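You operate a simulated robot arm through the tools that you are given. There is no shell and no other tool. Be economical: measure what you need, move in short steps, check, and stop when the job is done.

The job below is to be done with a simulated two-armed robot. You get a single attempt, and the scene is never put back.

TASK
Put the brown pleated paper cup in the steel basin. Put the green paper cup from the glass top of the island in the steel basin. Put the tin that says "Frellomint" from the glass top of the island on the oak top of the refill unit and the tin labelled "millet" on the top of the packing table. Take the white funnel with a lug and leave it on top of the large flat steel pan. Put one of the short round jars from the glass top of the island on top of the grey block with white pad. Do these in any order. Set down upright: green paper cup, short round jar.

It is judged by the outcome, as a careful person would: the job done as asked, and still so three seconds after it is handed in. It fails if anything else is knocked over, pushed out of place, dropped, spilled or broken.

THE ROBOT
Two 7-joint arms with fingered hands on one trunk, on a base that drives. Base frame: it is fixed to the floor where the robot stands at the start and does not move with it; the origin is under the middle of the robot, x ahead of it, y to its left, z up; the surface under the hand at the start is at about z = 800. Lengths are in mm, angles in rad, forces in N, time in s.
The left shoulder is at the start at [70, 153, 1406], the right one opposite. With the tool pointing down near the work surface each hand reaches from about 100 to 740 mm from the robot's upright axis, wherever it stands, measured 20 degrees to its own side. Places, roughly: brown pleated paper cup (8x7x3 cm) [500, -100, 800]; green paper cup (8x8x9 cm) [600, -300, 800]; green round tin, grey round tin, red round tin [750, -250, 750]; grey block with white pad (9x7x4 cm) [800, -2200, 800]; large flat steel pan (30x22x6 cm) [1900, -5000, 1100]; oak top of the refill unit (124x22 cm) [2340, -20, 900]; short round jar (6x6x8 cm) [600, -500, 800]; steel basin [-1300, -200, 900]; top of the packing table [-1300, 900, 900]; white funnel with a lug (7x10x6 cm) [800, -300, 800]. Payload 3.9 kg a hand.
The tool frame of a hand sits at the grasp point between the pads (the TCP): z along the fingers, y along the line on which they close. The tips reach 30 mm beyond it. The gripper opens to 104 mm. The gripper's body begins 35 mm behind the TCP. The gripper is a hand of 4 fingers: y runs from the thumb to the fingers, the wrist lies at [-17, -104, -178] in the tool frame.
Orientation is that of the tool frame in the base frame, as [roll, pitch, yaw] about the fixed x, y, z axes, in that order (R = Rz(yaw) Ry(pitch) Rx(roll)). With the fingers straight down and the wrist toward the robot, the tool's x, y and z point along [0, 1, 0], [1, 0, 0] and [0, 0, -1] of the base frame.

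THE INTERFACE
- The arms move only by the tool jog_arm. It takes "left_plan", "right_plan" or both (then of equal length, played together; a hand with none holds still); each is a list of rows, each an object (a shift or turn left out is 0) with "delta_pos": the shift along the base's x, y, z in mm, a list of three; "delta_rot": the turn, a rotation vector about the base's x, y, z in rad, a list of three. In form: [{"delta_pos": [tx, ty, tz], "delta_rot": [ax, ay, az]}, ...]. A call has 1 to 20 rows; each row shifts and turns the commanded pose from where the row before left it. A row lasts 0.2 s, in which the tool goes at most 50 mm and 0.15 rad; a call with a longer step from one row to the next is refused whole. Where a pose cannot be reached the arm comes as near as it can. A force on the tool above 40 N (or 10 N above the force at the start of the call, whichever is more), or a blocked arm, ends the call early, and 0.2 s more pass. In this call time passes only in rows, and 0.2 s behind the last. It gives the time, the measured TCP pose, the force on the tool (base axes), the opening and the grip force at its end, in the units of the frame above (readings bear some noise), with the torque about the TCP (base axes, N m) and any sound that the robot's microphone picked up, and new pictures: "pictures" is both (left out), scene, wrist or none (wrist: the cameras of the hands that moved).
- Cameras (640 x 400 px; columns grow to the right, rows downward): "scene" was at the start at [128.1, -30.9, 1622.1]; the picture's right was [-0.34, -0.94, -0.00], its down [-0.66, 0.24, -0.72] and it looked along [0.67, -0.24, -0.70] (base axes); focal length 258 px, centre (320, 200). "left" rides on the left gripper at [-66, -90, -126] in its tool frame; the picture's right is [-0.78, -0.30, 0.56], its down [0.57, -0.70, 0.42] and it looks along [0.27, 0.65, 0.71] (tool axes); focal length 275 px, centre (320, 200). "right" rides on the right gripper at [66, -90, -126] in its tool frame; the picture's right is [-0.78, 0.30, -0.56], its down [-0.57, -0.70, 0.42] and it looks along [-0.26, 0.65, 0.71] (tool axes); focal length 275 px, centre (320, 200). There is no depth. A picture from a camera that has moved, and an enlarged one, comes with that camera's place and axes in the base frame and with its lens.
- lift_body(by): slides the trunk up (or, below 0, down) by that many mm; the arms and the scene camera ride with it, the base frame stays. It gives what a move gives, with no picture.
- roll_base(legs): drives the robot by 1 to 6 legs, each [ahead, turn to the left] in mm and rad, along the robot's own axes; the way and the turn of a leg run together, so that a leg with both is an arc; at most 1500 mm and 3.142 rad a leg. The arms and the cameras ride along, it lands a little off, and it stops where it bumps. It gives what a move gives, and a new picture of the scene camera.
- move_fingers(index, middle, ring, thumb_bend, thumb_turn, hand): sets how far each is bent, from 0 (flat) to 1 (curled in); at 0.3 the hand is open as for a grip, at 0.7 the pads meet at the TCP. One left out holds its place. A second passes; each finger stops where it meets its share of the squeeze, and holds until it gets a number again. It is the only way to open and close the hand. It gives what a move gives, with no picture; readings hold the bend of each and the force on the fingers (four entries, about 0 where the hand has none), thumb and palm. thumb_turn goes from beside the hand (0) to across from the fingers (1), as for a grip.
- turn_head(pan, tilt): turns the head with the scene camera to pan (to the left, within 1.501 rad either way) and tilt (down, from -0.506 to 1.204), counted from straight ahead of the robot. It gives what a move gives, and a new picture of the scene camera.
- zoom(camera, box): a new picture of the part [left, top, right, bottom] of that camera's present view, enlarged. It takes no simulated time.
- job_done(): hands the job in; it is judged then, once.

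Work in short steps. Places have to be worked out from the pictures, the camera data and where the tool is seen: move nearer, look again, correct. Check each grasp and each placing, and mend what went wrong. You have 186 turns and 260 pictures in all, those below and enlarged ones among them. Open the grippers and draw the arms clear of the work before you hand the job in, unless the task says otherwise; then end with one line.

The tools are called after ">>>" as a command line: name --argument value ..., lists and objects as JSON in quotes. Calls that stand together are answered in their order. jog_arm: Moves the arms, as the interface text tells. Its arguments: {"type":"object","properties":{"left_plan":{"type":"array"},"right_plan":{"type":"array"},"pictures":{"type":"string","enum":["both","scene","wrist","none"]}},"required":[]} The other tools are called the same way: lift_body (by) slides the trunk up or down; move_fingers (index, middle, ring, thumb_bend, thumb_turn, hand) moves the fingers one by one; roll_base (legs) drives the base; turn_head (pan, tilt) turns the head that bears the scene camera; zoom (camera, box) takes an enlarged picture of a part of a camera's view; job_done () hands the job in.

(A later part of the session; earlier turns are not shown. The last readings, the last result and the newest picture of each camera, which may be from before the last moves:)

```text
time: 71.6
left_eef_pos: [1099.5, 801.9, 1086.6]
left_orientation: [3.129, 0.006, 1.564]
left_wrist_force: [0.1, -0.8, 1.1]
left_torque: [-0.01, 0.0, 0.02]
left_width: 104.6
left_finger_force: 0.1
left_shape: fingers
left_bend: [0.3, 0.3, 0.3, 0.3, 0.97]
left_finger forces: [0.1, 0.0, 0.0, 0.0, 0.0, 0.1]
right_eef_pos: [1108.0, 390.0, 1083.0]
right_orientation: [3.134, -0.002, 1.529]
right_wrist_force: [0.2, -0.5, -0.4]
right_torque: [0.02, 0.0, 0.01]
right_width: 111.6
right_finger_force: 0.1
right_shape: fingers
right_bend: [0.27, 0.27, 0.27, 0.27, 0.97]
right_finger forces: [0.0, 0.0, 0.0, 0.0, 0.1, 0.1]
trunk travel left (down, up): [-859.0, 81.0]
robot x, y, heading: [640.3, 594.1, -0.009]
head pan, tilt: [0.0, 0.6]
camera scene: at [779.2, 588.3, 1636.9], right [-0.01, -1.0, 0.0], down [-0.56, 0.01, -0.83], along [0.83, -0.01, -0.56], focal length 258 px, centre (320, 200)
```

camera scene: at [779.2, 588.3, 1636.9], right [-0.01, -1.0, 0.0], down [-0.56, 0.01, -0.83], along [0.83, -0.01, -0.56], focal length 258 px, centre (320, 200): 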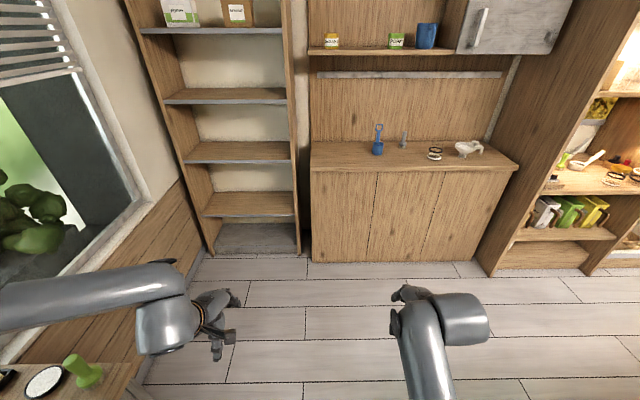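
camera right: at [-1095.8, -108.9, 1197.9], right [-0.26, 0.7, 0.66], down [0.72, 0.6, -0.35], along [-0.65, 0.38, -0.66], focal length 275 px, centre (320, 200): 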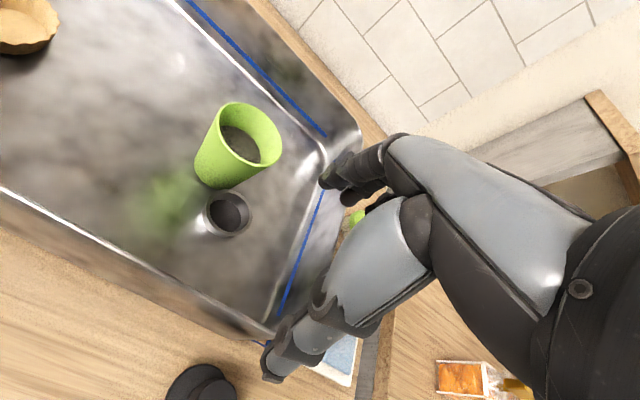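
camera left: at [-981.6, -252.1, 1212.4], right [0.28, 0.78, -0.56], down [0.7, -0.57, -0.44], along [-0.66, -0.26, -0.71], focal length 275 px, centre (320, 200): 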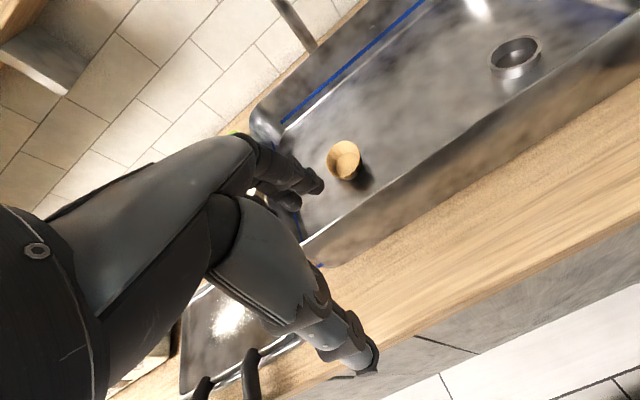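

The refill unit's oak top is clear enough at about x 2200+, y -630..650. I turn to face the island's end and look at the tins.

>>> roll_base --legs '[[0, -1.56]]'

>>> turn_head --pan 0.0 --tilt 0.75

>>> zoom --camera "scene" --box '[200, 120, 440, 280]'

```text
time: 75.8
left_eef_pos: [854.0, 134.8, 1087.1]
left_orientation: [3.13, 0.007, 0.002]
left_wrist_force: [0.1, -0.5, -1.8]
left_torque: [0.01, 0.0, 0.0]
left_width: 104.4
left_finger_force: 0.1
left_shape: fingers
left_bend: [0.3, 0.3, 0.3, 0.3, 0.97]
left_finger forces: [0.0, 0.1, 0.0, 0.0, 0.0, 0.1]
right_eef_pos: [440.1, 122.8, 1082.9]
right_orientation: [3.134, -0.003, -0.034]
right_wrist_force: [-0.5, -0.2, -0.7]
right_torque: [0.0, 0.0, -0.02]
right_width: 111.5
right_finger_force: 0.0
right_shape: fingers
right_bend: [0.27, 0.27, 0.27, 0.27, 0.97]
right_finger forces: [0.1, 0.1, 0.1, 0.1, 0.0, 0.0]
trunk travel left (down, up): [-859.0, 81.0]
robot x, y, heading: [636.8, 592.0, -1.575]
head pan, tilt: [0.0, 0.6]
camera scene: at [641.6, 451.2, 1636.8], right [-1.0, 0.0, 0.0], down [0.0, 0.56, -0.83], along [0.0, -0.83, -0.56], focal length 258 px, centre (320, 200)
```

scene: 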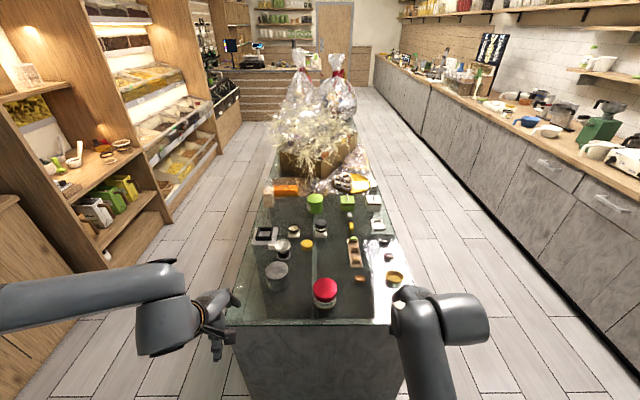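

```text
time: 76.5
left_eef_pos: [853.3, 133.7, 1086.3]
left_orientation: [3.129, 0.005, 0.002]
left_wrist_force: [-0.3, 0.1, -0.7]
left_torque: [-0.02, 0.0, 0.0]
left_width: 104.3
left_finger_force: 0.1
left_shape: fingers
left_bend: [0.3, 0.3, 0.3, 0.3, 0.97]
left_finger forces: [0.0, 0.0, 0.0, 0.0, 0.0, 0.0]
right_eef_pos: [441.1, 123.6, 1083.3]
right_orientation: [3.134, -0.002, -0.035]
right_wrist_force: [0.2, 0.2, 0.0]
right_torque: [-0.02, -0.01, -0.02]
right_width: 111.6
right_finger_force: 0.0
right_shape: fingers
right_bend: [0.27, 0.27, 0.27, 0.27, 0.97]
right_finger forces: [0.0, 0.1, 0.0, 0.0, 0.0, 0.0]
trunk travel left (down, up): [-859.0, 81.0]
robot x, y, heading: [640.1, 590.3, -1.576]
head pan, tilt: [0.0, 0.75]
camera scene: at [641.2, 456.6, 1623.9], right [-1.0, 0.0, 0.0], down [0.0, 0.68, -0.73], along [0.0, -0.73, -0.68], focal length 258 px, centre (320, 200)
```

scene: 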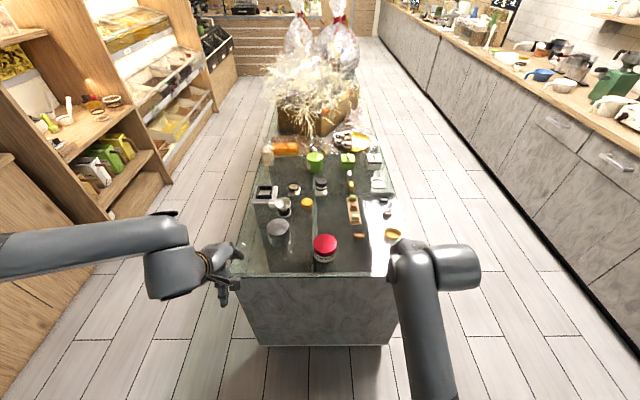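

```text
2.50 times, centred on (320, 200) of scene
camera zoom: at [641.2, 456.6, 1623.9], right [-1.0, 0.0, 0.0], down [0.0, 0.68, -0.73], along [0.0, -0.73, -0.68], focal length 644 px, centre (320, 200)
```

zoom: 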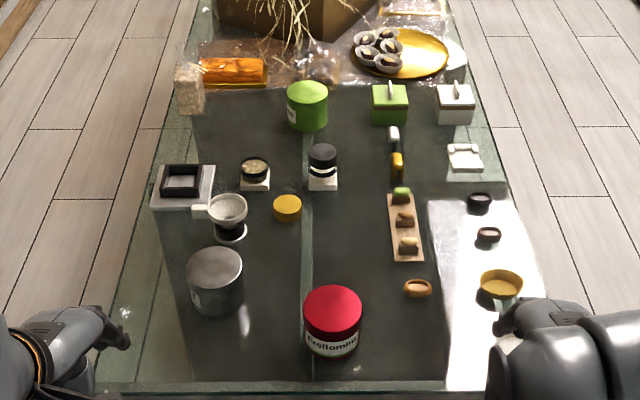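

Red is "Frellomint". The grey and green tins have labels facing +x; I zoom to read them.

>>> zoom --camera "scene" --box '[262, 210, 302, 250]'

>>> zoom --camera "left" --box '[0, 0, 640, 400]'

>>> zoom --camera "scene" --box '[298, 145, 334, 175]'

```text
10.00 times, centred on (282, 230) of scene
camera zoom: at [641.2, 456.6, 1623.9], right [-1.0, 0.0, 0.0], down [0.0, 0.68, -0.73], along [0.0, -0.73, -0.68], focal length 2576 px, centre (700, -100)
```

zoom: 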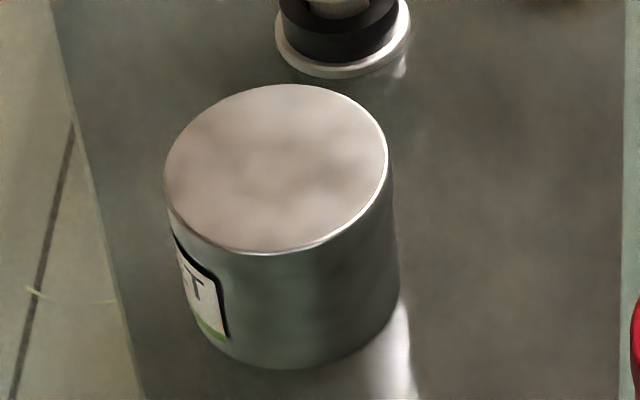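

```text
1.00 times, centred on (320, 200) of left (not enlarged: the box is as wide or as high as the picture)
camera zoom: at [787.1, 223.9, 1211.5], right [-0.78, 0.29, -0.56], down [0.57, 0.7, -0.44], along [0.26, -0.66, -0.71], focal length 275 px, centre (320, 200)
```

zoom: 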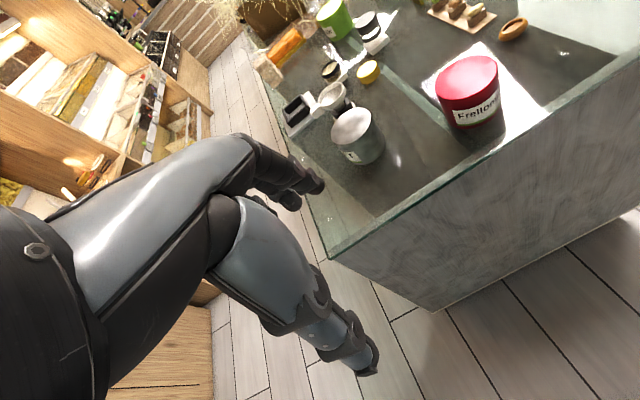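

```text
13.33 times, centred on (316, 160) of scene
camera zoom: at [641.2, 456.6, 1623.9], right [-1.0, 0.0, 0.0], down [0.0, 0.68, -0.73], along [0.0, -0.73, -0.68], focal length 3435 px, centre (373, 733)
```

zoom: 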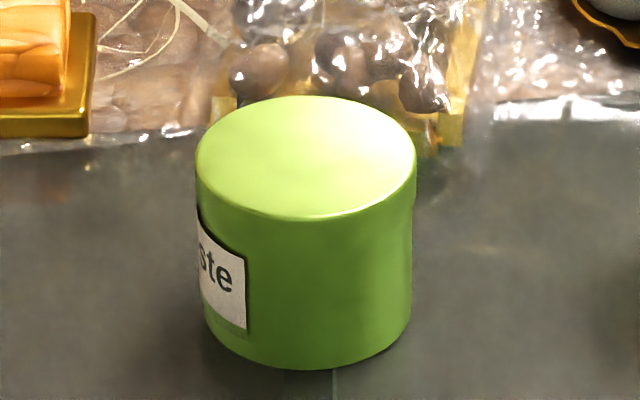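

Grey is "...T" (MILLET), green is another. I drive 160 mm nearer and bring the left hand over the grey tin, the right over the red.

>>> roll_base --legs '[[160, 0]]'

>>> jog_arm --left_plan '[{"delta_pos": [-8, -30, -15]}, {"delta_pos": [-8, -30, -15]}, {"delta_pos": [-8, -30, -15]}, {"delta_pos": [-8, -30, -15]}, {"delta_pos": [-8, -30, -15]}, {"delta_pos": [-8, -22, -15]}]' --right_plan '[{"delta_pos": [29, -15, -15]}, {"delta_pos": [29, -15, -15], "delta_rot": [0, 0, 0.035]}, {"delta_pos": [29, -15, -15]}, {"delta_pos": [29, -15, -15]}, {"delta_pos": [29, -15, -15]}, {"delta_pos": [29, -5, -15]}]'

```text
time: 77.9
left_eef_pos: [852.2, -22.8, 1087.9]
left_orientation: [3.128, 0.005, 0.004]
left_wrist_force: [0.5, 0.4, -0.6]
left_torque: [-0.01, 0.01, -0.03]
left_width: 104.3
left_finger_force: 0.0
left_shape: fingers
left_bend: [0.3, 0.3, 0.3, 0.3, 0.97]
left_finger forces: [0.0, 0.0, 0.1, 0.0, 0.1, 0.0]
right_eef_pos: [441.3, -35.0, 1083.1]
right_orientation: [3.134, -0.001, -0.036]
right_wrist_force: [-0.6, 0.0, -0.3]
right_torque: [-0.04, 0.02, 0.04]
right_width: 111.6
right_finger_force: 0.0
right_shape: fingers
right_bend: [0.27, 0.27, 0.27, 0.27, 0.97]
right_finger forces: [0.0, 0.1, 0.0, 0.0, 0.0, 0.0]
trunk travel left (down, up): [-859.0, 81.0]
robot x, y, heading: [636.4, 432.5, -1.576]
head pan, tilt: [0.0, 0.75]
camera scene: at [640.6, 300.5, 1624.3], right [-1.0, 0.0, 0.0], down [0.0, 0.68, -0.73], along [0.0, -0.73, -0.68], focal length 258 px, centre (320, 200)
```

scene: 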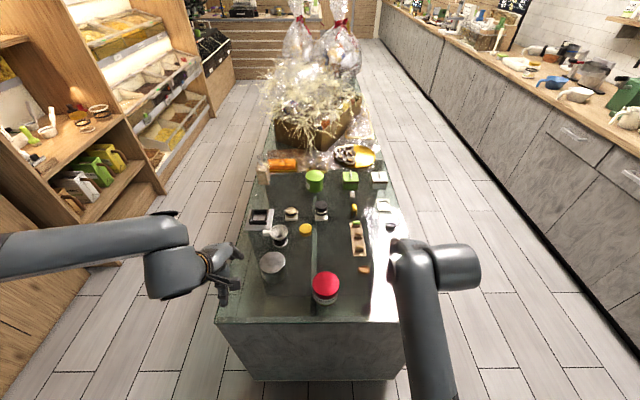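

```text
time: 79.5
left_eef_pos: [804.9, -198.0, 995.7]
left_orientation: [3.13, 0.004, 0.002]
left_wrist_force: [-0.2, -0.7, 0.1]
left_torque: [-0.02, -0.01, -0.01]
left_width: 104.2
left_finger_force: 0.1
left_shape: fingers
left_bend: [0.3, 0.3, 0.3, 0.3, 0.97]
left_finger forces: [0.0, 0.0, 0.0, 0.0, 0.1, 0.1]
right_eef_pos: [563.1, -111.5, 968.2]
right_orientation: [-3.135, 0.108, -0.007]
right_wrist_force: [0.5, 1.0, 0.2]
right_torque: [-0.02, 0.0, -0.03]
right_width: 111.3
right_finger_force: 0.1
right_shape: fingers
right_bend: [0.27, 0.27, 0.27, 0.27, 0.97]
right_finger forces: [0.0, 0.0, 0.0, 0.1, 0.0, 0.0]
trunk travel left (down, up): [-859.0, 81.0]
robot x, y, heading: [640.7, 431.3, -1.574]
head pan, tilt: [0.0, 0.75]
stopped in row 6 (right hand): the arm was blocked; the commanded pose is now the measured one
camera scene: at [640.9, 297.5, 1624.0], right [-1.0, 0.0, 0.0], down [0.0, 0.68, -0.73], along [0.0, -0.73, -0.68], focal length 258 px, centre (320, 200)
camera right: at [644.0, -22.6, 1085.7], right [-0.71, -0.29, 0.64], down [-0.61, 0.71, -0.36], along [-0.35, -0.64, -0.68], focal length 275 px, centre (320, 200)
camera left: at [739.0, -107.7, 1121.8], right [-0.78, 0.29, -0.56], down [0.57, 0.7, -0.44], along [0.26, -0.66, -0.71], focal length 275 px, centre (320, 200)
```

scene: 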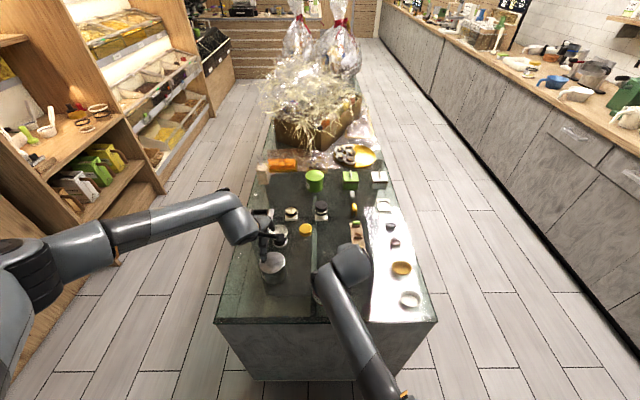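
right: 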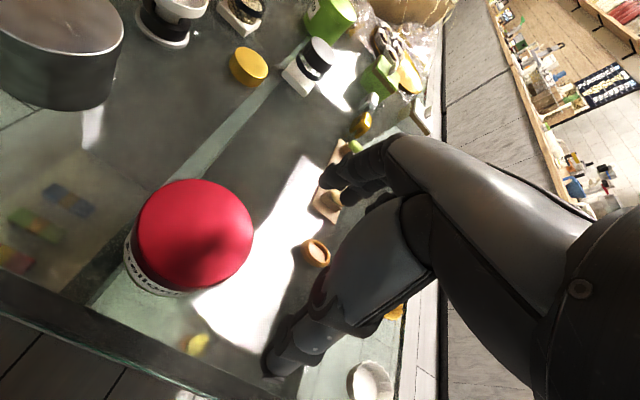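
left: 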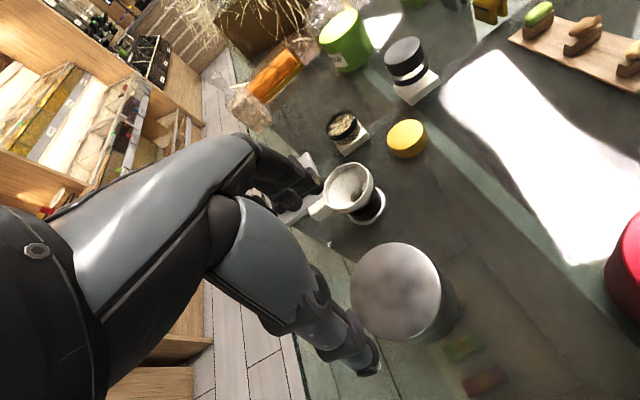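

Right arm's elbow meets the torso near the midline, so I handle the grey tin first: lower the left hand over it, at about [798,-196].

>>> jog_arm --left_plan '[{"delta_pos": [-6, 2, -40]}, {"delta_pos": [0, 0, -35]}, {"delta_pos": [0, 0, -25]}]' --pictures "wrist"

```text
time: 80.3
left_eef_pos: [798.9, -196.6, 895.8]
left_orientation: [3.129, 0.003, 0.002]
left_wrist_force: [-1.4, 0.0, 0.3]
left_torque: [-0.03, 0.0, -0.03]
left_width: 104.3
left_finger_force: 0.1
left_shape: fingers
left_bend: [0.3, 0.3, 0.3, 0.3, 0.97]
left_finger forces: [0.0, 0.1, 0.0, 0.0, 0.0, 0.0]
right_eef_pos: [563.3, -112.1, 968.6]
right_orientation: [-3.134, 0.107, -0.007]
right_wrist_force: [-0.2, -0.7, 0.1]
right_torque: [0.02, -0.01, 0.0]
right_width: 111.5
right_finger_force: 0.0
right_shape: fingers
right_bend: [0.27, 0.27, 0.27, 0.27, 0.97]
right_finger forces: [0.0, 0.1, 0.0, 0.0, 0.1, 0.0]
trunk travel left (down, up): [-859.0, 81.0]
robot x, y, heading: [643.1, 430.4, -1.577]
head pan, tilt: [0.0, 0.75]
camera left: at [732.6, -106.7, 1020.8], right [-0.78, 0.29, -0.56], down [0.57, 0.7, -0.44], along [0.26, -0.66, -0.71], focal length 275 px, centre (320, 200)
```

left: 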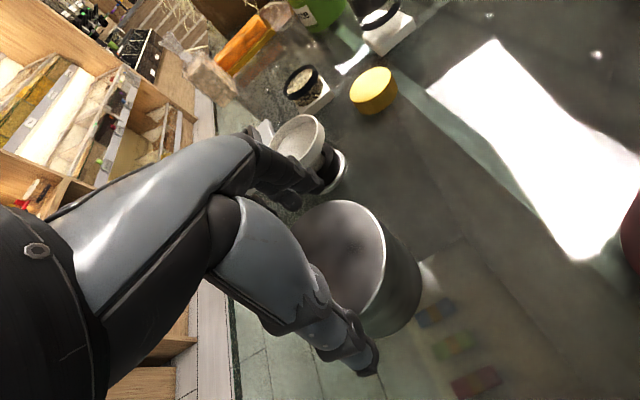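

Aligned. I lower the last 50 mm and close on the grey tin.

>>> jog_arm --left_plan '[{"delta_pos": [-4, 1, -25]}, {"delta_pos": [0, 0, -23]}]' --pictures "wrist"

>>> move_fingers --hand "left" --index 0.55 --middle 0.55 --ring 0.55 --thumb_bend 0.55

```text
time: 80.9
left_eef_pos: [791.7, -196.9, 854.7]
left_orientation: [3.121, 0.006, 0.002]
left_wrist_force: [-2.1, -4.0, 16.2]
left_torque: [0.0, 0.09, 0.04]
left_width: 114.2
left_finger_force: 9.6
left_shape: fingers
left_bend: [0.27, 0.3, 0.3, 0.29, 0.97]
left_finger forces: [12.6, 0.1, 0.0, 0.1, 6.6, 0.0]
right_eef_pos: [563.3, -108.3, 969.6]
right_orientation: [-3.138, 0.106, -0.01]
right_wrist_force: [-0.3, 0.4, 0.5]
right_torque: [-0.01, 0.02, 0.01]
right_width: 111.6
right_finger_force: 0.0
right_shape: fingers
right_bend: [0.27, 0.27, 0.27, 0.27, 0.97]
right_finger forces: [0.1, 0.0, 0.1, 0.0, 0.1, 0.0]
trunk travel left (down, up): [-859.0, 81.0]
robot x, y, heading: [639.6, 433.3, -1.577]
head pan, tilt: [0.0, 0.75]
camera left: at [726.3, -105.1, 978.5], right [-0.78, 0.28, -0.56], down [0.57, 0.69, -0.44], along [0.26, -0.66, -0.7], focal length 275 px, centre (320, 200)
```

left: 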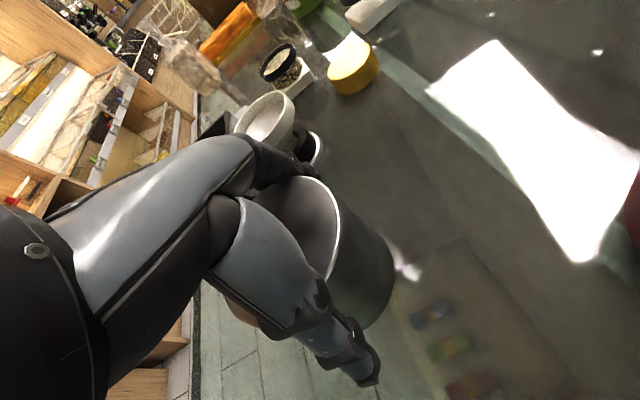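

```text
time: 81.9
left_eef_pos: [792.0, -194.3, 854.5]
left_orientation: [3.121, 0.003, 0.0]
left_wrist_force: [-1.9, -4.1, 27.3]
left_torque: [-1.15, -0.18, -0.13]
left_width: 96.1
left_finger_force: 35.5
left_shape: fingers
left_bend: [0.25, 0.4, 0.45, 0.49, 0.95]
left_finger forces: [20.3, 9.3, 9.0, 0.0, 32.9, 0.1]
right_eef_pos: [561.4, -108.8, 970.6]
right_orientation: [-3.138, 0.107, -0.008]
right_wrist_force: [-0.3, -0.8, 0.2]
right_torque: [0.01, -0.05, -0.01]
right_width: 111.4
right_finger_force: 0.1
right_shape: fingers
right_bend: [0.27, 0.27, 0.27, 0.27, 0.97]
right_finger forces: [0.0, 0.0, 0.0, 0.1, 0.1, 0.0]
trunk travel left (down, up): [-859.0, 81.0]
robot x, y, heading: [638.8, 429.9, -1.571]
head pan, tilt: [0.0, 0.75]
```

The fingers wedge around the tin tightly and now grip with all fingers. I lift 20 mm to test.

>>> jog_arm --left_plan '[{"delta_pos": [0, 0, 10]}, {"delta_pos": [0, 0, 15]}]' --pictures "both"

>>> zoom --camera "scene" --box '[200, 190, 400, 320]'

```text
time: 82.5
left_eef_pos: [796.0, -192.0, 872.2]
left_orientation: [3.133, 0.001, 0.005]
left_wrist_force: [0.5, 0.0, -2.1]
left_torque: [-0.05, 0.03, -0.04]
left_width: 93.7
left_finger_force: 29.9
left_shape: fingers
left_bend: [0.25, 0.41, 0.46, 0.49, 0.95]
left_finger forces: [12.6, 7.9, 8.8, 0.0, 31.2, 0.0]
right_eef_pos: [564.4, -111.9, 968.1]
right_orientation: [-3.135, 0.108, -0.005]
right_wrist_force: [0.2, 0.5, 0.6]
right_torque: [0.04, -0.01, -0.02]
right_width: 111.2
right_finger_force: 0.0
right_shape: fingers
right_bend: [0.27, 0.27, 0.27, 0.27, 0.97]
right_finger forces: [0.0, 0.1, 0.0, 0.0, 0.0, 0.0]
trunk travel left (down, up): [-859.0, 81.0]
robot x, y, heading: [641.1, 432.9, -1.574]
head pan, tilt: [0.0, 0.75]
camera scene: at [641.5, 296.7, 1623.6], right [-1.0, 0.0, 0.0], down [0.0, 0.68, -0.73], along [0.0, -0.73, -0.68], focal length 258 px, centre (320, 200)
camera left: at [730.3, -103.9, 996.8], right [-0.78, 0.29, -0.56], down [0.57, 0.7, -0.43], along [0.27, -0.65, -0.71], focal length 275 px, centre (320, 200)
```

scene: 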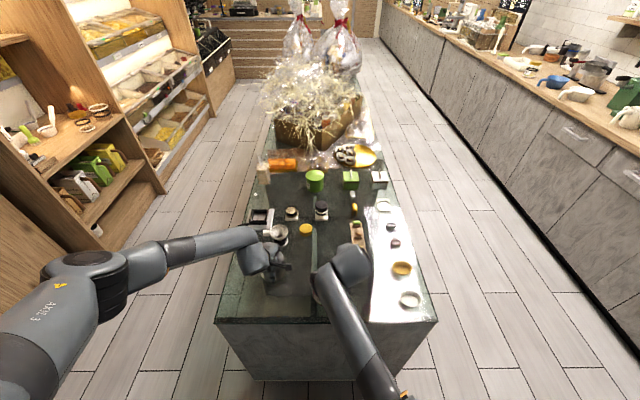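
left: 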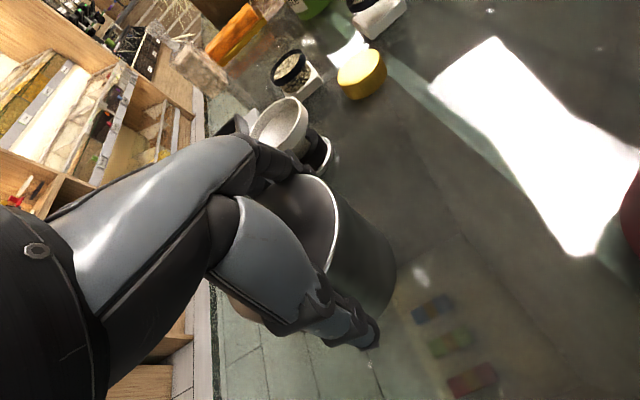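

```text
3.08 times, centred on (300, 255) of scene
camera zoom: at [641.5, 296.7, 1623.6], right [-1.0, 0.0, 0.0], down [0.0, 0.68, -0.73], along [0.0, -0.73, -0.68], focal length 793 px, centre (382, 31)
```

zoom: 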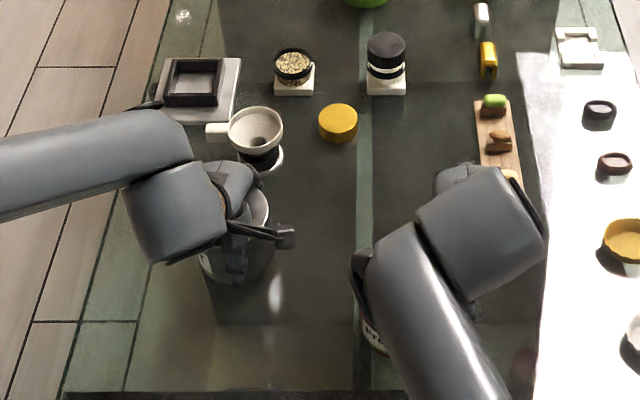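

The tin is up. I raise it, draw it back, and undo the right hand's tilt; then I turn the robot a little left to give the right arm room.

>>> jog_arm --left_plan '[{"delta_pos": [0, 0, 40]}, {"delta_pos": [0, 5, 40]}, {"delta_pos": [0, 30, 40]}, {"delta_pos": [0, 40, 20]}, {"delta_pos": [0, 40, 0]}]' --right_plan '[{"delta_pos": [-15, 0, 20]}, {"delta_pos": [-20, 0, 20], "delta_rot": [0, -0.05, 0]}, {"delta_pos": [-20, 0, 20], "delta_rot": [0, -0.05, 0]}, {"delta_pos": [0, 0, 0]}, {"delta_pos": [0, 0, 0]}]' --pictures "none"

>>> roll_base --legs '[[0, 0.3]]'

>>> zoom --camera "right" --box '[0, 0, 640, 400]'

```text
time: 83.7
left_eef_pos: [797.1, -78.6, 1013.7]
left_orientation: [3.128, 0.005, 0.004]
left_wrist_force: [0.6, -0.1, -2.3]
left_torque: [0.0, -0.01, 0.01]
left_width: 93.0
left_finger_force: 29.7
left_shape: fingers
left_bend: [0.25, 0.41, 0.46, 0.49, 0.95]
left_finger forces: [12.6, 7.8, 8.7, 0.0, 30.6, 0.0]
right_eef_pos: [509.3, -111.7, 1028.6]
right_orientation: [-3.135, 0.004, -0.007]
right_wrist_force: [-0.1, -0.8, -0.1]
right_torque: [0.02, 0.06, -0.01]
right_width: 111.5
right_finger_force: 0.0
right_shape: fingers
right_bend: [0.27, 0.27, 0.27, 0.27, 0.97]
right_finger forces: [0.0, 0.0, 0.0, 0.1, 0.1, 0.0]
trunk travel left (down, up): [-859.0, 81.0]
robot x, y, heading: [638.7, 432.5, -1.572]
head pan, tilt: [0.0, 0.75]
```

```text
time: 85.1
left_eef_pos: [936.9, -11.3, 1013.6]
left_orientation: [3.129, 0.004, 0.299]
left_wrist_force: [0.5, -0.1, -2.5]
left_torque: [-0.01, 0.05, 0.04]
left_width: 93.0
left_finger_force: 29.6
left_shape: fingers
left_bend: [0.25, 0.41, 0.46, 0.49, 0.95]
left_finger forces: [12.3, 8.0, 8.7, 0.0, 30.2, 0.0]
right_eef_pos: [673.7, -127.9, 1027.5]
right_orientation: [-3.133, 0.004, 0.289]
right_wrist_force: [0.6, -0.6, -0.1]
right_torque: [0.03, 0.01, 0.0]
right_width: 111.5
right_finger_force: 0.1
right_shape: fingers
right_bend: [0.27, 0.27, 0.27, 0.27, 0.97]
right_finger forces: [0.1, 0.0, 0.0, 0.0, 0.0, 0.1]
trunk travel left (down, up): [-859.0, 81.0]
robot x, y, heading: [640.3, 436.2, -1.281]
head pan, tilt: [0.0, 0.75]
camera scene: at [678.8, 301.1, 1623.8], right [-0.96, -0.29, 0.0], down [-0.2, 0.65, -0.73], along [0.21, -0.7, -0.68], focal length 258 px, centre (320, 200)
```

scene: 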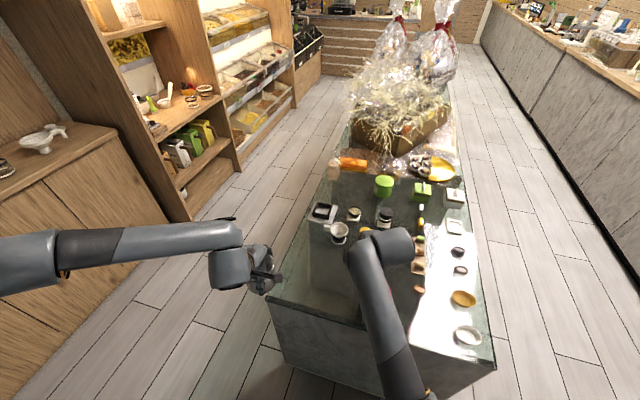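

```text
1.00 times, centred on (320, 200) of right (not enlarged: the box is as wide or as high as the picture)
camera zoom: at [713.2, -23.3, 1152.8], right [-0.65, -0.51, 0.56], down [-0.75, 0.51, -0.42], along [-0.07, -0.69, -0.72], focal length 275 px, centre (320, 200)
```

zoom: 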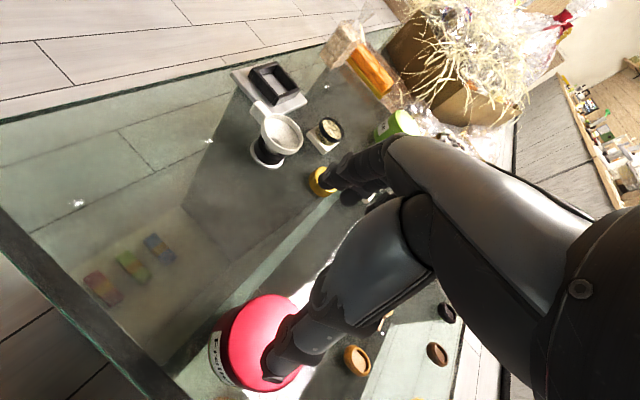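

The red tin is at about [622,-112]. I move the right hand over it, opened wider, and part way down.

>>> move_fingers --hand "right" --index 0.2 --middle 0.2 --ring 0.2 --thumb_bend 0.2

>>> jog_arm --right_plan '[{"delta_pos": [-26, 8, -30]}, {"delta_pos": [-26, 8, -30]}, {"delta_pos": [0, 0, -30]}, {"delta_pos": [0, 0, -30]}]' --pictures "wrist"

```text
time: 86.1
left_eef_pos: [938.5, -12.2, 1013.6]
left_orientation: [3.129, 0.005, 0.3]
left_wrist_force: [0.2, 0.0, -1.8]
left_torque: [0.03, 0.0, -0.02]
left_width: 93.0
left_finger_force: 29.4
left_shape: fingers
left_bend: [0.25, 0.41, 0.46, 0.49, 0.95]
left_finger forces: [12.3, 7.9, 8.6, 0.0, 30.2, 0.0]
right_eef_pos: [674.2, -126.8, 1028.8]
right_orientation: [-3.134, 0.006, 0.29]
right_wrist_force: [-0.8, -0.9, 0.3]
right_torque: [-0.05, 0.0, -0.05]
right_width: 126.4
right_finger_force: 0.2
right_shape: fingers
right_bend: [0.2, 0.2, 0.2, 0.2, 0.97]
right_finger forces: [0.0, 0.0, 0.0, 0.0, 0.1, 0.1]
trunk travel left (down, up): [-859.0, 81.0]
robot x, y, heading: [637.4, 433.4, -1.275]
head pan, tilt: [0.0, 0.75]
```

```text
time: 87.1
left_eef_pos: [938.3, -12.4, 1012.9]
left_orientation: [3.13, 0.004, 0.3]
left_wrist_force: [-0.6, -0.1, -2.4]
left_torque: [0.0, 0.03, 0.01]
left_width: 93.0
left_finger_force: 29.7
left_shape: fingers
left_bend: [0.25, 0.41, 0.46, 0.49, 0.95]
left_finger forces: [12.3, 7.9, 8.5, 0.0, 30.1, 0.1]
right_eef_pos: [622.8, -111.3, 906.5]
right_orientation: [-3.132, 0.007, 0.29]
right_wrist_force: [0.2, -1.1, 0.1]
right_torque: [0.02, 0.02, 0.0]
right_width: 126.5
right_finger_force: 0.0
right_shape: fingers
right_bend: [0.2, 0.2, 0.2, 0.2, 0.97]
right_finger forces: [0.0, 0.0, 0.1, 0.1, 0.1, 0.1]
trunk travel left (down, up): [-859.0, 81.0]
robot x, y, heading: [637.9, 432.5, -1.271]
head pan, tilt: [0.0, 0.75]
camera right: at [662.1, -7.6, 1032.2], right [-0.65, -0.51, 0.56], down [-0.75, 0.51, -0.42], along [-0.07, -0.69, -0.72], focal length 275 px, centre (320, 200)
```

right: 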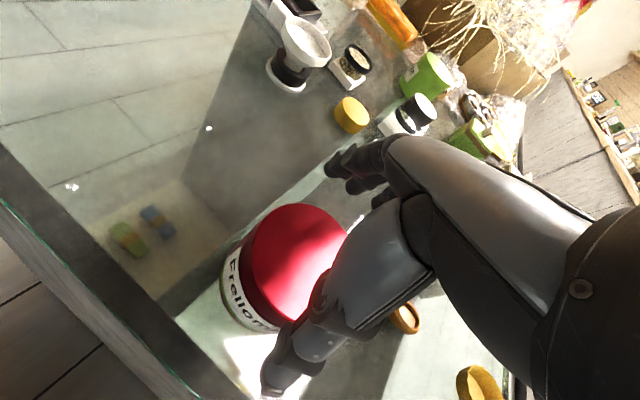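

I shift 10 mm toward the index side and lower to z 852.

>>> jog_arm --right_plan '[{"delta_pos": [10, 3, -15]}, {"delta_pos": [0, 0, -20]}, {"delta_pos": [0, 0, -19]}]' --pictures "wrist"

>>> move_fingers --hand "right" --index 0.55 --middle 0.55 --ring 0.55 --thumb_bend 0.55

```text
time: 87.9
left_eef_pos: [938.3, -12.6, 1013.3]
left_orientation: [3.13, 0.004, 0.301]
left_wrist_force: [0.2, 0.4, -2.7]
left_torque: [0.0, 0.03, 0.01]
left_width: 92.7
left_finger_force: 29.2
left_shape: fingers
left_bend: [0.25, 0.41, 0.46, 0.49, 0.95]
left_finger forces: [12.3, 7.9, 8.7, 0.0, 30.1, 0.0]
right_eef_pos: [633.5, -107.6, 853.6]
right_orientation: [-3.136, 0.007, 0.289]
right_wrist_force: [0.2, 0.7, -0.2]
right_torque: [-0.02, -0.01, 0.0]
right_width: 126.2
right_finger_force: 0.2
right_shape: fingers
right_bend: [0.2, 0.2, 0.2, 0.2, 0.97]
right_finger forces: [0.0, 0.0, 0.0, 0.0, 0.0, 0.0]
trunk travel left (down, up): [-859.0, 81.0]
robot x, y, heading: [636.5, 427.1, -1.276]
head pan, tilt: [0.0, 0.75]
camera right: at [671.9, -3.4, 979.2], right [-0.66, -0.51, 0.56], down [-0.75, 0.51, -0.42], along [-0.07, -0.69, -0.72], focal length 275 px, centre (320, 200)
```

right: 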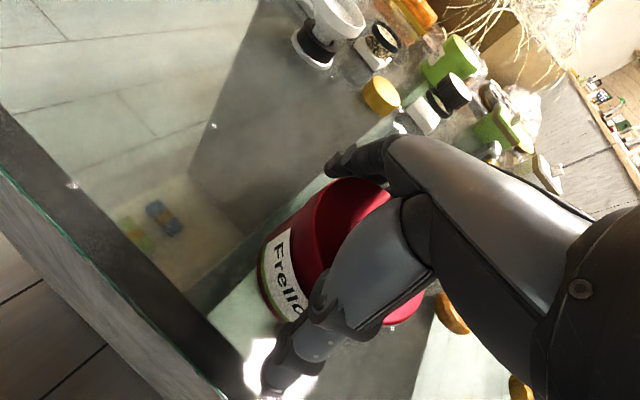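

```text
time: 88.9
left_eef_pos: [938.3, -11.0, 1012.7]
left_orientation: [3.129, 0.006, 0.298]
left_wrist_force: [0.2, 0.1, -2.2]
left_torque: [-0.03, 0.05, -0.02]
left_width: 93.0
left_finger_force: 30.0
left_shape: fingers
left_bend: [0.25, 0.41, 0.46, 0.49, 0.95]
left_finger forces: [12.3, 7.9, 8.6, 0.0, 30.1, 0.1]
right_eef_pos: [633.7, -108.9, 854.7]
right_orientation: [-3.137, 0.005, 0.291]
right_wrist_force: [2.3, -3.0, 7.9]
right_torque: [-0.63, -0.01, 0.14]
right_width: 77.3
right_finger_force: 33.1
right_shape: fingers
right_bend: [0.39, 0.41, 0.43, 0.48, 0.95]
right_finger forces: [16.5, 8.1, 10.4, 0.0, 30.6, 0.0]
trunk travel left (down, up): [-859.0, 81.0]
robot x, y, heading: [641.0, 436.8, -1.279]
head pan, tilt: [0.0, 0.75]
```

Firm grip with all fingers. I lift and draw back.

>>> jog_arm --right_plan '[{"delta_pos": [0, 0, 30]}, {"delta_pos": [0, 0, 40]}, {"delta_pos": [0, 0, 40]}, {"delta_pos": [-5, 10, 40]}, {"delta_pos": [-30, 20, 20]}, {"delta_pos": [-30, 20, 0]}]' --pictures "both"

```text
time: 90.3
left_eef_pos: [937.3, -11.1, 1015.6]
left_orientation: [3.127, 0.004, 0.299]
left_wrist_force: [0.5, 0.0, -2.5]
left_torque: [0.0, -0.01, -0.03]
left_width: 92.8
left_finger_force: 29.4
left_shape: fingers
left_bend: [0.25, 0.41, 0.46, 0.49, 0.95]
left_finger forces: [12.3, 7.8, 8.4, 0.1, 30.1, 0.0]
right_eef_pos: [566.4, -56.6, 1023.8]
right_orientation: [-3.136, 0.003, 0.291]
right_wrist_force: [-0.1, -0.5, -2.6]
right_torque: [0.01, -0.06, -0.01]
right_width: 75.4
right_finger_force: 27.6
right_shape: fingers
right_bend: [0.4, 0.43, 0.44, 0.49, 0.95]
right_finger forces: [12.2, 7.0, 9.7, 0.0, 27.3, 0.1]
trunk travel left (down, up): [-859.0, 81.0]
robot x, y, heading: [640.2, 433.3, -1.28]
head pan, tilt: [0.0, 0.75]
camera scene: at [677.6, 302.7, 1624.0], right [-0.96, -0.29, 0.0], down [-0.2, 0.65, -0.73], along [0.21, -0.7, -0.68], focal length 258 px, centre (320, 200)
camera right: at [605.5, 47.9, 1149.2], right [-0.66, -0.51, 0.56], down [-0.75, 0.51, -0.42], along [-0.07, -0.69, -0.72], focal length 275 px, centre (320, 200)
```

scene: 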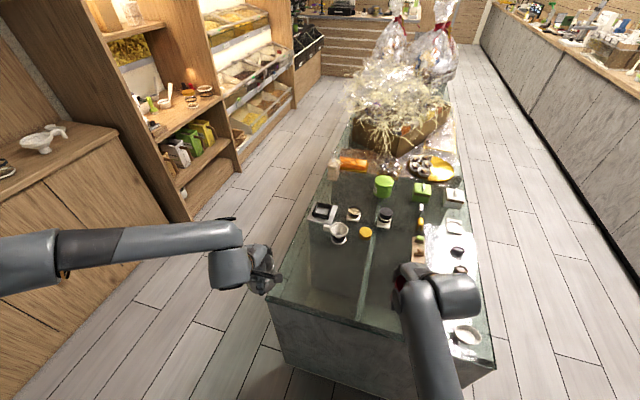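
right: 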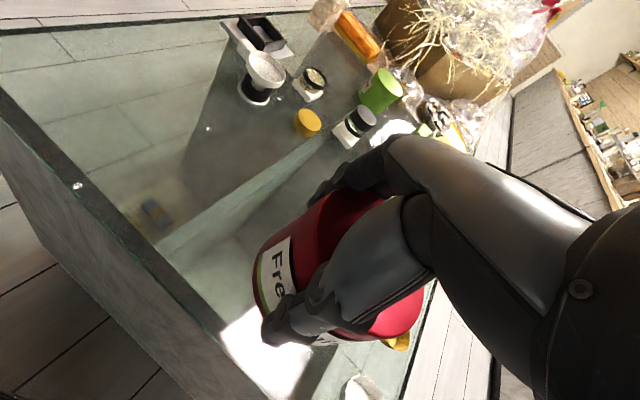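

Both tins held. I back off, turn to face the refill unit, and drive toward it.

>>> roll_base --legs '[[-150, 0], [0, 1.28], [720, 0]]'

>>> turn_head --pan -0.2 --tilt 0.6

```text
time: 98.3
left_eef_pos: [1820.4, 732.5, 1013.4]
left_orientation: [3.128, 0.006, 1.577]
left_wrist_force: [-1.3, -0.2, -2.1]
left_torque: [0.02, 0.0, -0.03]
left_width: 92.3
left_finger_force: 28.7
left_shape: fingers
left_bend: [0.25, 0.42, 0.46, 0.49, 0.95]
left_finger forces: [12.1, 7.8, 8.4, 0.0, 29.3, 0.0]
right_eef_pos: [1756.0, 364.3, 1023.4]
right_orientation: [-3.136, 0.004, 1.567]
right_wrist_force: [0.0, -0.2, -2.1]
right_torque: [0.06, -0.02, -0.02]
right_width: 74.7
right_finger_force: 26.6
right_shape: fingers
right_bend: [0.4, 0.43, 0.44, 0.49, 0.95]
right_finger forces: [11.6, 6.7, 9.3, 0.0, 25.7, 0.0]
trunk travel left (down, up): [-859.0, 81.0]
robot x, y, heading: [1309.0, 576.7, -0.001]
head pan, tilt: [0.0, 0.75]
camera scene: at [1442.5, 573.3, 1623.9], right [0.0, -1.0, 0.0], down [-0.68, 0.0, -0.73], along [0.73, 0.0, -0.68], focal length 258 px, centre (320, 200)
```

scene: 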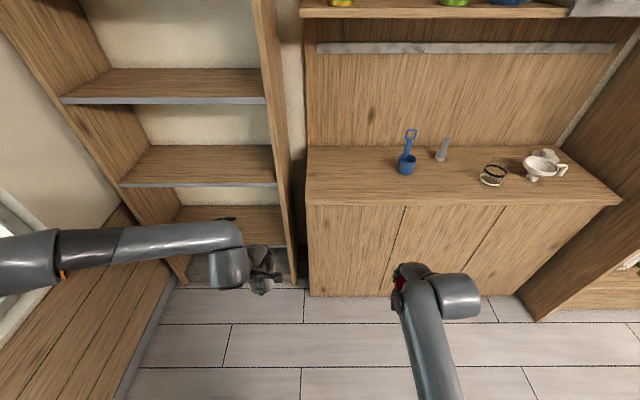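

```text
time: 99.1
left_eef_pos: [1820.8, 733.4, 1013.0]
left_orientation: [3.129, 0.002, 1.576]
left_wrist_force: [0.2, 1.5, -2.5]
left_torque: [0.01, 0.02, -0.01]
left_width: 92.5
left_finger_force: 28.5
left_shape: fingers
left_bend: [0.25, 0.42, 0.46, 0.49, 0.95]
left_finger forces: [12.1, 7.7, 8.5, 0.0, 29.3, 0.0]
right_eef_pos: [1757.4, 364.6, 1023.4]
right_orientation: [-3.134, 0.006, 1.566]
right_wrist_force: [0.1, 0.2, -2.5]
right_torque: [0.02, 0.02, -0.04]
right_width: 74.7
right_finger_force: 26.5
right_shape: fingers
right_bend: [0.4, 0.43, 0.44, 0.49, 0.95]
right_finger forces: [11.5, 6.6, 9.4, 0.0, 25.9, 0.1]
trunk travel left (down, up): [-859.0, 81.0]
robot x, y, heading: [1307.7, 577.1, -0.001]
head pan, tilt: [-0.201, 0.6]
camera scene: at [1447.8, 555.7, 1636.6], right [-0.2, -0.98, 0.0], down [-0.55, 0.11, -0.82], along [0.81, -0.16, -0.57], focal length 258 px, centre (320, 200)
```

scene: 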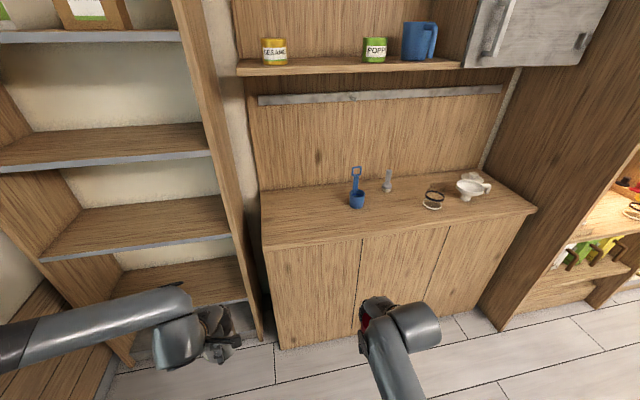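

I raise the right hand, draw the left one back, then drive 380 mm closer.

>>> jog_arm --left_plan '[{"delta_pos": [-40, 0, 0]}, {"delta_pos": [-40, 0, 0]}, {"delta_pos": [-40, 0, 0]}]' --right_plan '[{"delta_pos": [0, 0, 20]}, {"delta_pos": [0, 0, 20]}, {"delta_pos": [0, 0, 20]}]' --pictures "none"

>>> roll_base --legs '[[380, 0]]'

>>> jog_arm --right_plan '[{"delta_pos": [40, 0, 0]}, {"delta_pos": [40, 0, 0]}, {"delta_pos": [40, 0, 0]}]' --pictures "both"

```text
time: 99.9
left_eef_pos: [1700.6, 732.1, 1013.7]
left_orientation: [3.129, 0.006, 1.577]
left_wrist_force: [-0.8, -0.7, -2.0]
left_torque: [-0.01, 0.02, 0.0]
left_width: 92.2
left_finger_force: 29.6
left_shape: fingers
left_bend: [0.25, 0.42, 0.46, 0.5, 0.95]
left_finger forces: [12.0, 7.8, 8.7, 0.0, 29.6, 0.0]
right_eef_pos: [1756.0, 364.3, 1084.1]
right_orientation: [-3.133, 0.004, 1.567]
right_wrist_force: [0.4, -0.6, -1.7]
right_torque: [0.02, -0.01, 0.01]
right_width: 74.9
right_finger_force: 27.1
right_shape: fingers
right_bend: [0.4, 0.43, 0.44, 0.49, 0.95]
right_finger forces: [11.6, 6.7, 9.5, 0.0, 25.8, 0.0]
trunk travel left (down, up): [-859.0, 81.0]
robot x, y, heading: [1309.2, 577.1, 0.003]
head pan, tilt: [-0.201, 0.6]
```

```text
time: 102.3
left_eef_pos: [2077.7, 732.7, 1014.8]
left_orientation: [3.129, 0.006, 1.576]
left_wrist_force: [-0.9, -0.1, -2.9]
left_torque: [-0.02, 0.03, 0.02]
left_width: 92.3
left_finger_force: 28.6
left_shape: fingers
left_bend: [0.25, 0.42, 0.46, 0.5, 0.95]
left_finger forces: [12.0, 7.8, 8.7, 0.1, 29.4, 0.0]
right_eef_pos: [2134.2, 364.8, 1085.7]
right_orientation: [-3.135, 0.007, 1.568]
right_wrist_force: [-0.2, 0.1, -1.9]
right_torque: [0.03, -0.04, -0.01]
right_width: 74.6
right_finger_force: 26.6
right_shape: fingers
right_bend: [0.4, 0.43, 0.44, 0.49, 0.95]
right_finger forces: [11.5, 6.8, 9.4, 0.1, 25.8, 0.0]
trunk travel left (down, up): [-859.0, 81.0]
robot x, y, heading: [1686.1, 577.1, 0.003]
head pan, tilt: [-0.201, 0.6]
camera scene: at [1823.7, 555.6, 1636.9], right [-0.2, -0.98, 0.0], down [-0.55, 0.11, -0.83], along [0.81, -0.16, -0.56], focal length 258 px, centre (320, 200)
```

scene: 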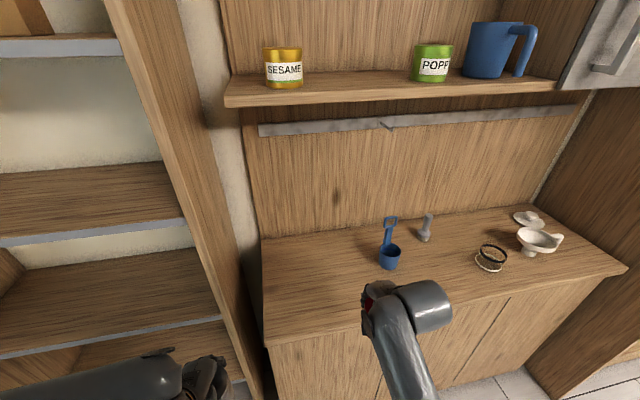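

```text
time: 103.1
left_eef_pos: [2080.3, 732.5, 1011.8]
left_orientation: [3.132, 0.005, 1.575]
left_wrist_force: [-0.5, 0.1, -2.4]
left_torque: [-0.04, 0.02, 0.04]
left_width: 91.8
left_finger_force: 28.5
left_shape: fingers
left_bend: [0.25, 0.42, 0.46, 0.5, 0.95]
left_finger forces: [12.0, 7.7, 8.6, 0.1, 29.3, 0.0]
right_eef_pos: [2258.2, 364.7, 1084.1]
right_orientation: [-3.13, 0.005, 1.567]
right_wrist_force: [-0.3, -0.1, -2.5]
right_torque: [0.04, -0.03, 0.0]
right_width: 74.5
right_finger_force: 27.3
right_shape: fingers
right_bend: [0.41, 0.43, 0.44, 0.49, 0.95]
right_finger forces: [11.3, 6.8, 9.7, 0.0, 25.9, 0.0]
trunk travel left (down, up): [-859.0, 81.0]
robot x, y, heading: [1685.0, 574.5, 0.002]
head pan, tilt: [-0.201, 0.6]
camera scene: at [1828.3, 555.7, 1636.4], right [-0.2, -0.98, 0.0], down [-0.56, 0.11, -0.82], along [0.81, -0.16, -0.57], focal length 258 px, centre (320, 200)
camera right: at [2170.1, 432.6, 1208.7], right [0.3, -0.77, 0.56], down [-0.71, -0.57, -0.41], along [0.64, -0.27, -0.72], focal length 275 px, centre (320, 200)
```

scene: 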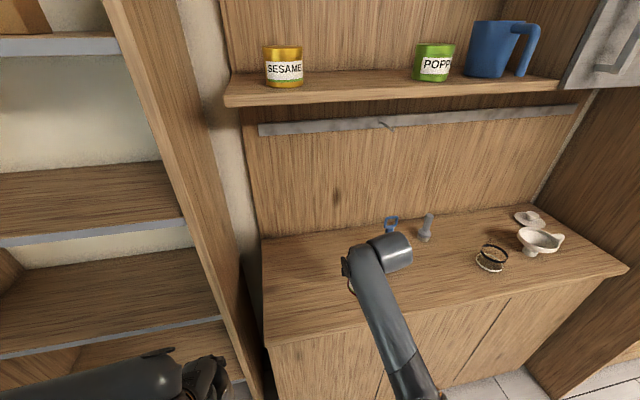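
right: 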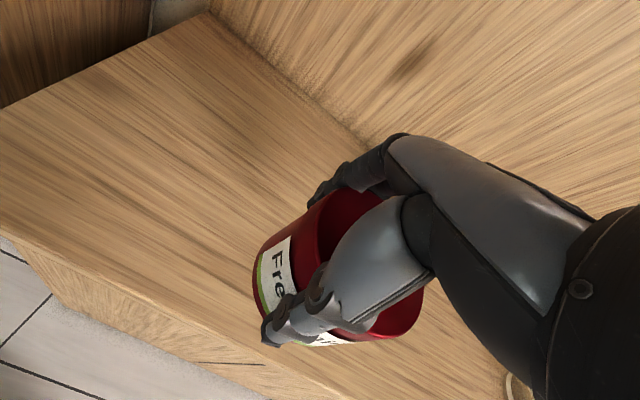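

Oak top is about z 930, x 2200–2600. I advance 60 mm and lower toward it.

>>> jog_arm --right_plan '[{"delta_pos": [35, 0, 0]}, {"delta_pos": [35, 0, -20]}, {"delta_pos": [0, 0, -35]}, {"delta_pos": [0, 0, -25]}]' --pictures "wrist"

>>> jog_arm --right_plan '[{"delta_pos": [0, 0, -7]}, {"delta_pos": [0, 0, -7]}, {"delta_pos": [0, 0, -7]}, {"delta_pos": [0, 0, -7]}, {"delta_pos": [0, 0, -7]}, {"delta_pos": [0, 0, -7]}]' --pictures "wrist"

```text
time: 104.1
left_eef_pos: [2079.1, 732.2, 1012.2]
left_orientation: [3.13, 0.004, 1.576]
left_wrist_force: [0.9, -0.3, -3.2]
left_torque: [-0.02, 0.01, -0.02]
left_width: 92.1
left_finger_force: 29.0
left_shape: fingers
left_bend: [0.25, 0.42, 0.46, 0.5, 0.95]
left_finger forces: [11.9, 7.7, 8.6, 0.1, 29.3, 0.0]
right_eef_pos: [2325.9, 363.9, 1004.3]
right_orientation: [-3.134, 0.005, 1.566]
right_wrist_force: [0.3, -0.6, -3.2]
right_torque: [0.02, -0.01, 0.03]
right_width: 74.2
right_finger_force: 26.9
right_shape: fingers
right_bend: [0.41, 0.43, 0.44, 0.49, 0.95]
right_finger forces: [11.3, 6.6, 9.6, 0.0, 25.6, 0.1]
trunk travel left (down, up): [-859.0, 81.0]
robot x, y, heading: [1689.0, 574.1, 0.001]
head pan, tilt: [-0.201, 0.6]
camera right: at [2237.7, 431.4, 1129.0], right [0.3, -0.77, 0.56], down [-0.71, -0.57, -0.42], along [0.64, -0.27, -0.72], focal length 275 px, centre (320, 200)
```

right: 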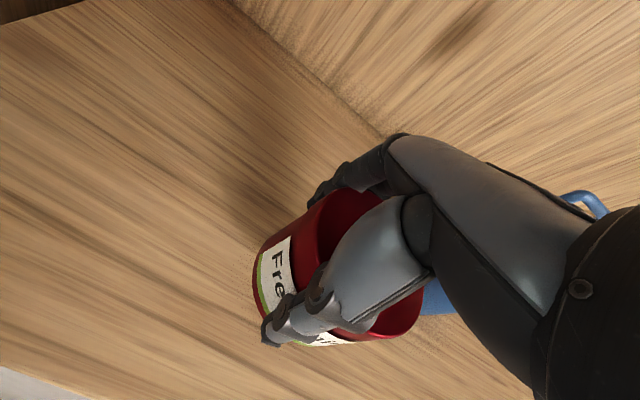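

```text
time: 105.5
left_eef_pos: [2080.2, 733.0, 1013.0]
left_orientation: [3.129, 0.005, 1.577]
left_wrist_force: [-0.6, 0.0, -3.1]
left_torque: [-0.03, -0.04, 0.01]
left_width: 92.1
left_finger_force: 28.4
left_shape: fingers
left_bend: [0.25, 0.42, 0.46, 0.5, 0.95]
left_finger forces: [11.9, 7.8, 8.7, 0.0, 29.2, 0.0]
right_eef_pos: [2324.8, 364.9, 960.8]
right_orientation: [-3.133, 0.005, 1.566]
right_wrist_force: [0.0, 0.5, -2.9]
right_torque: [0.01, 0.01, -0.01]
right_width: 74.3
right_finger_force: 26.7
right_shape: fingers
right_bend: [0.41, 0.43, 0.44, 0.49, 0.95]
right_finger forces: [11.1, 6.7, 9.7, 0.0, 25.4, 0.1]
trunk travel left (down, up): [-859.0, 81.0]
robot x, y, heading: [1691.3, 578.9, 0.003]
head pan, tilt: [-0.201, 0.6]
camera right: at [2237.7, 431.5, 1086.5], right [0.3, -0.77, 0.56], down [-0.71, -0.57, -0.42], along [0.64, -0.27, -0.72], focal length 275 px, centre (320, 200)
```

right: 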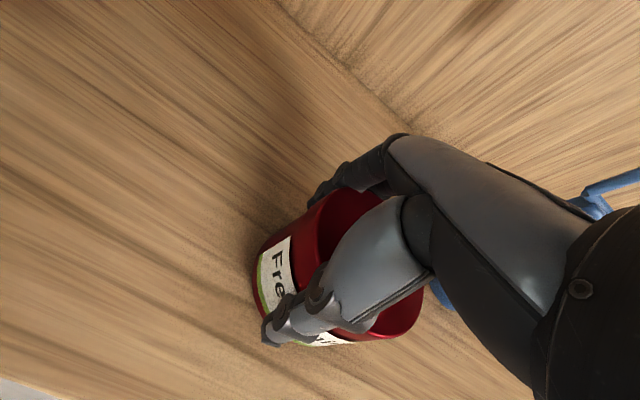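

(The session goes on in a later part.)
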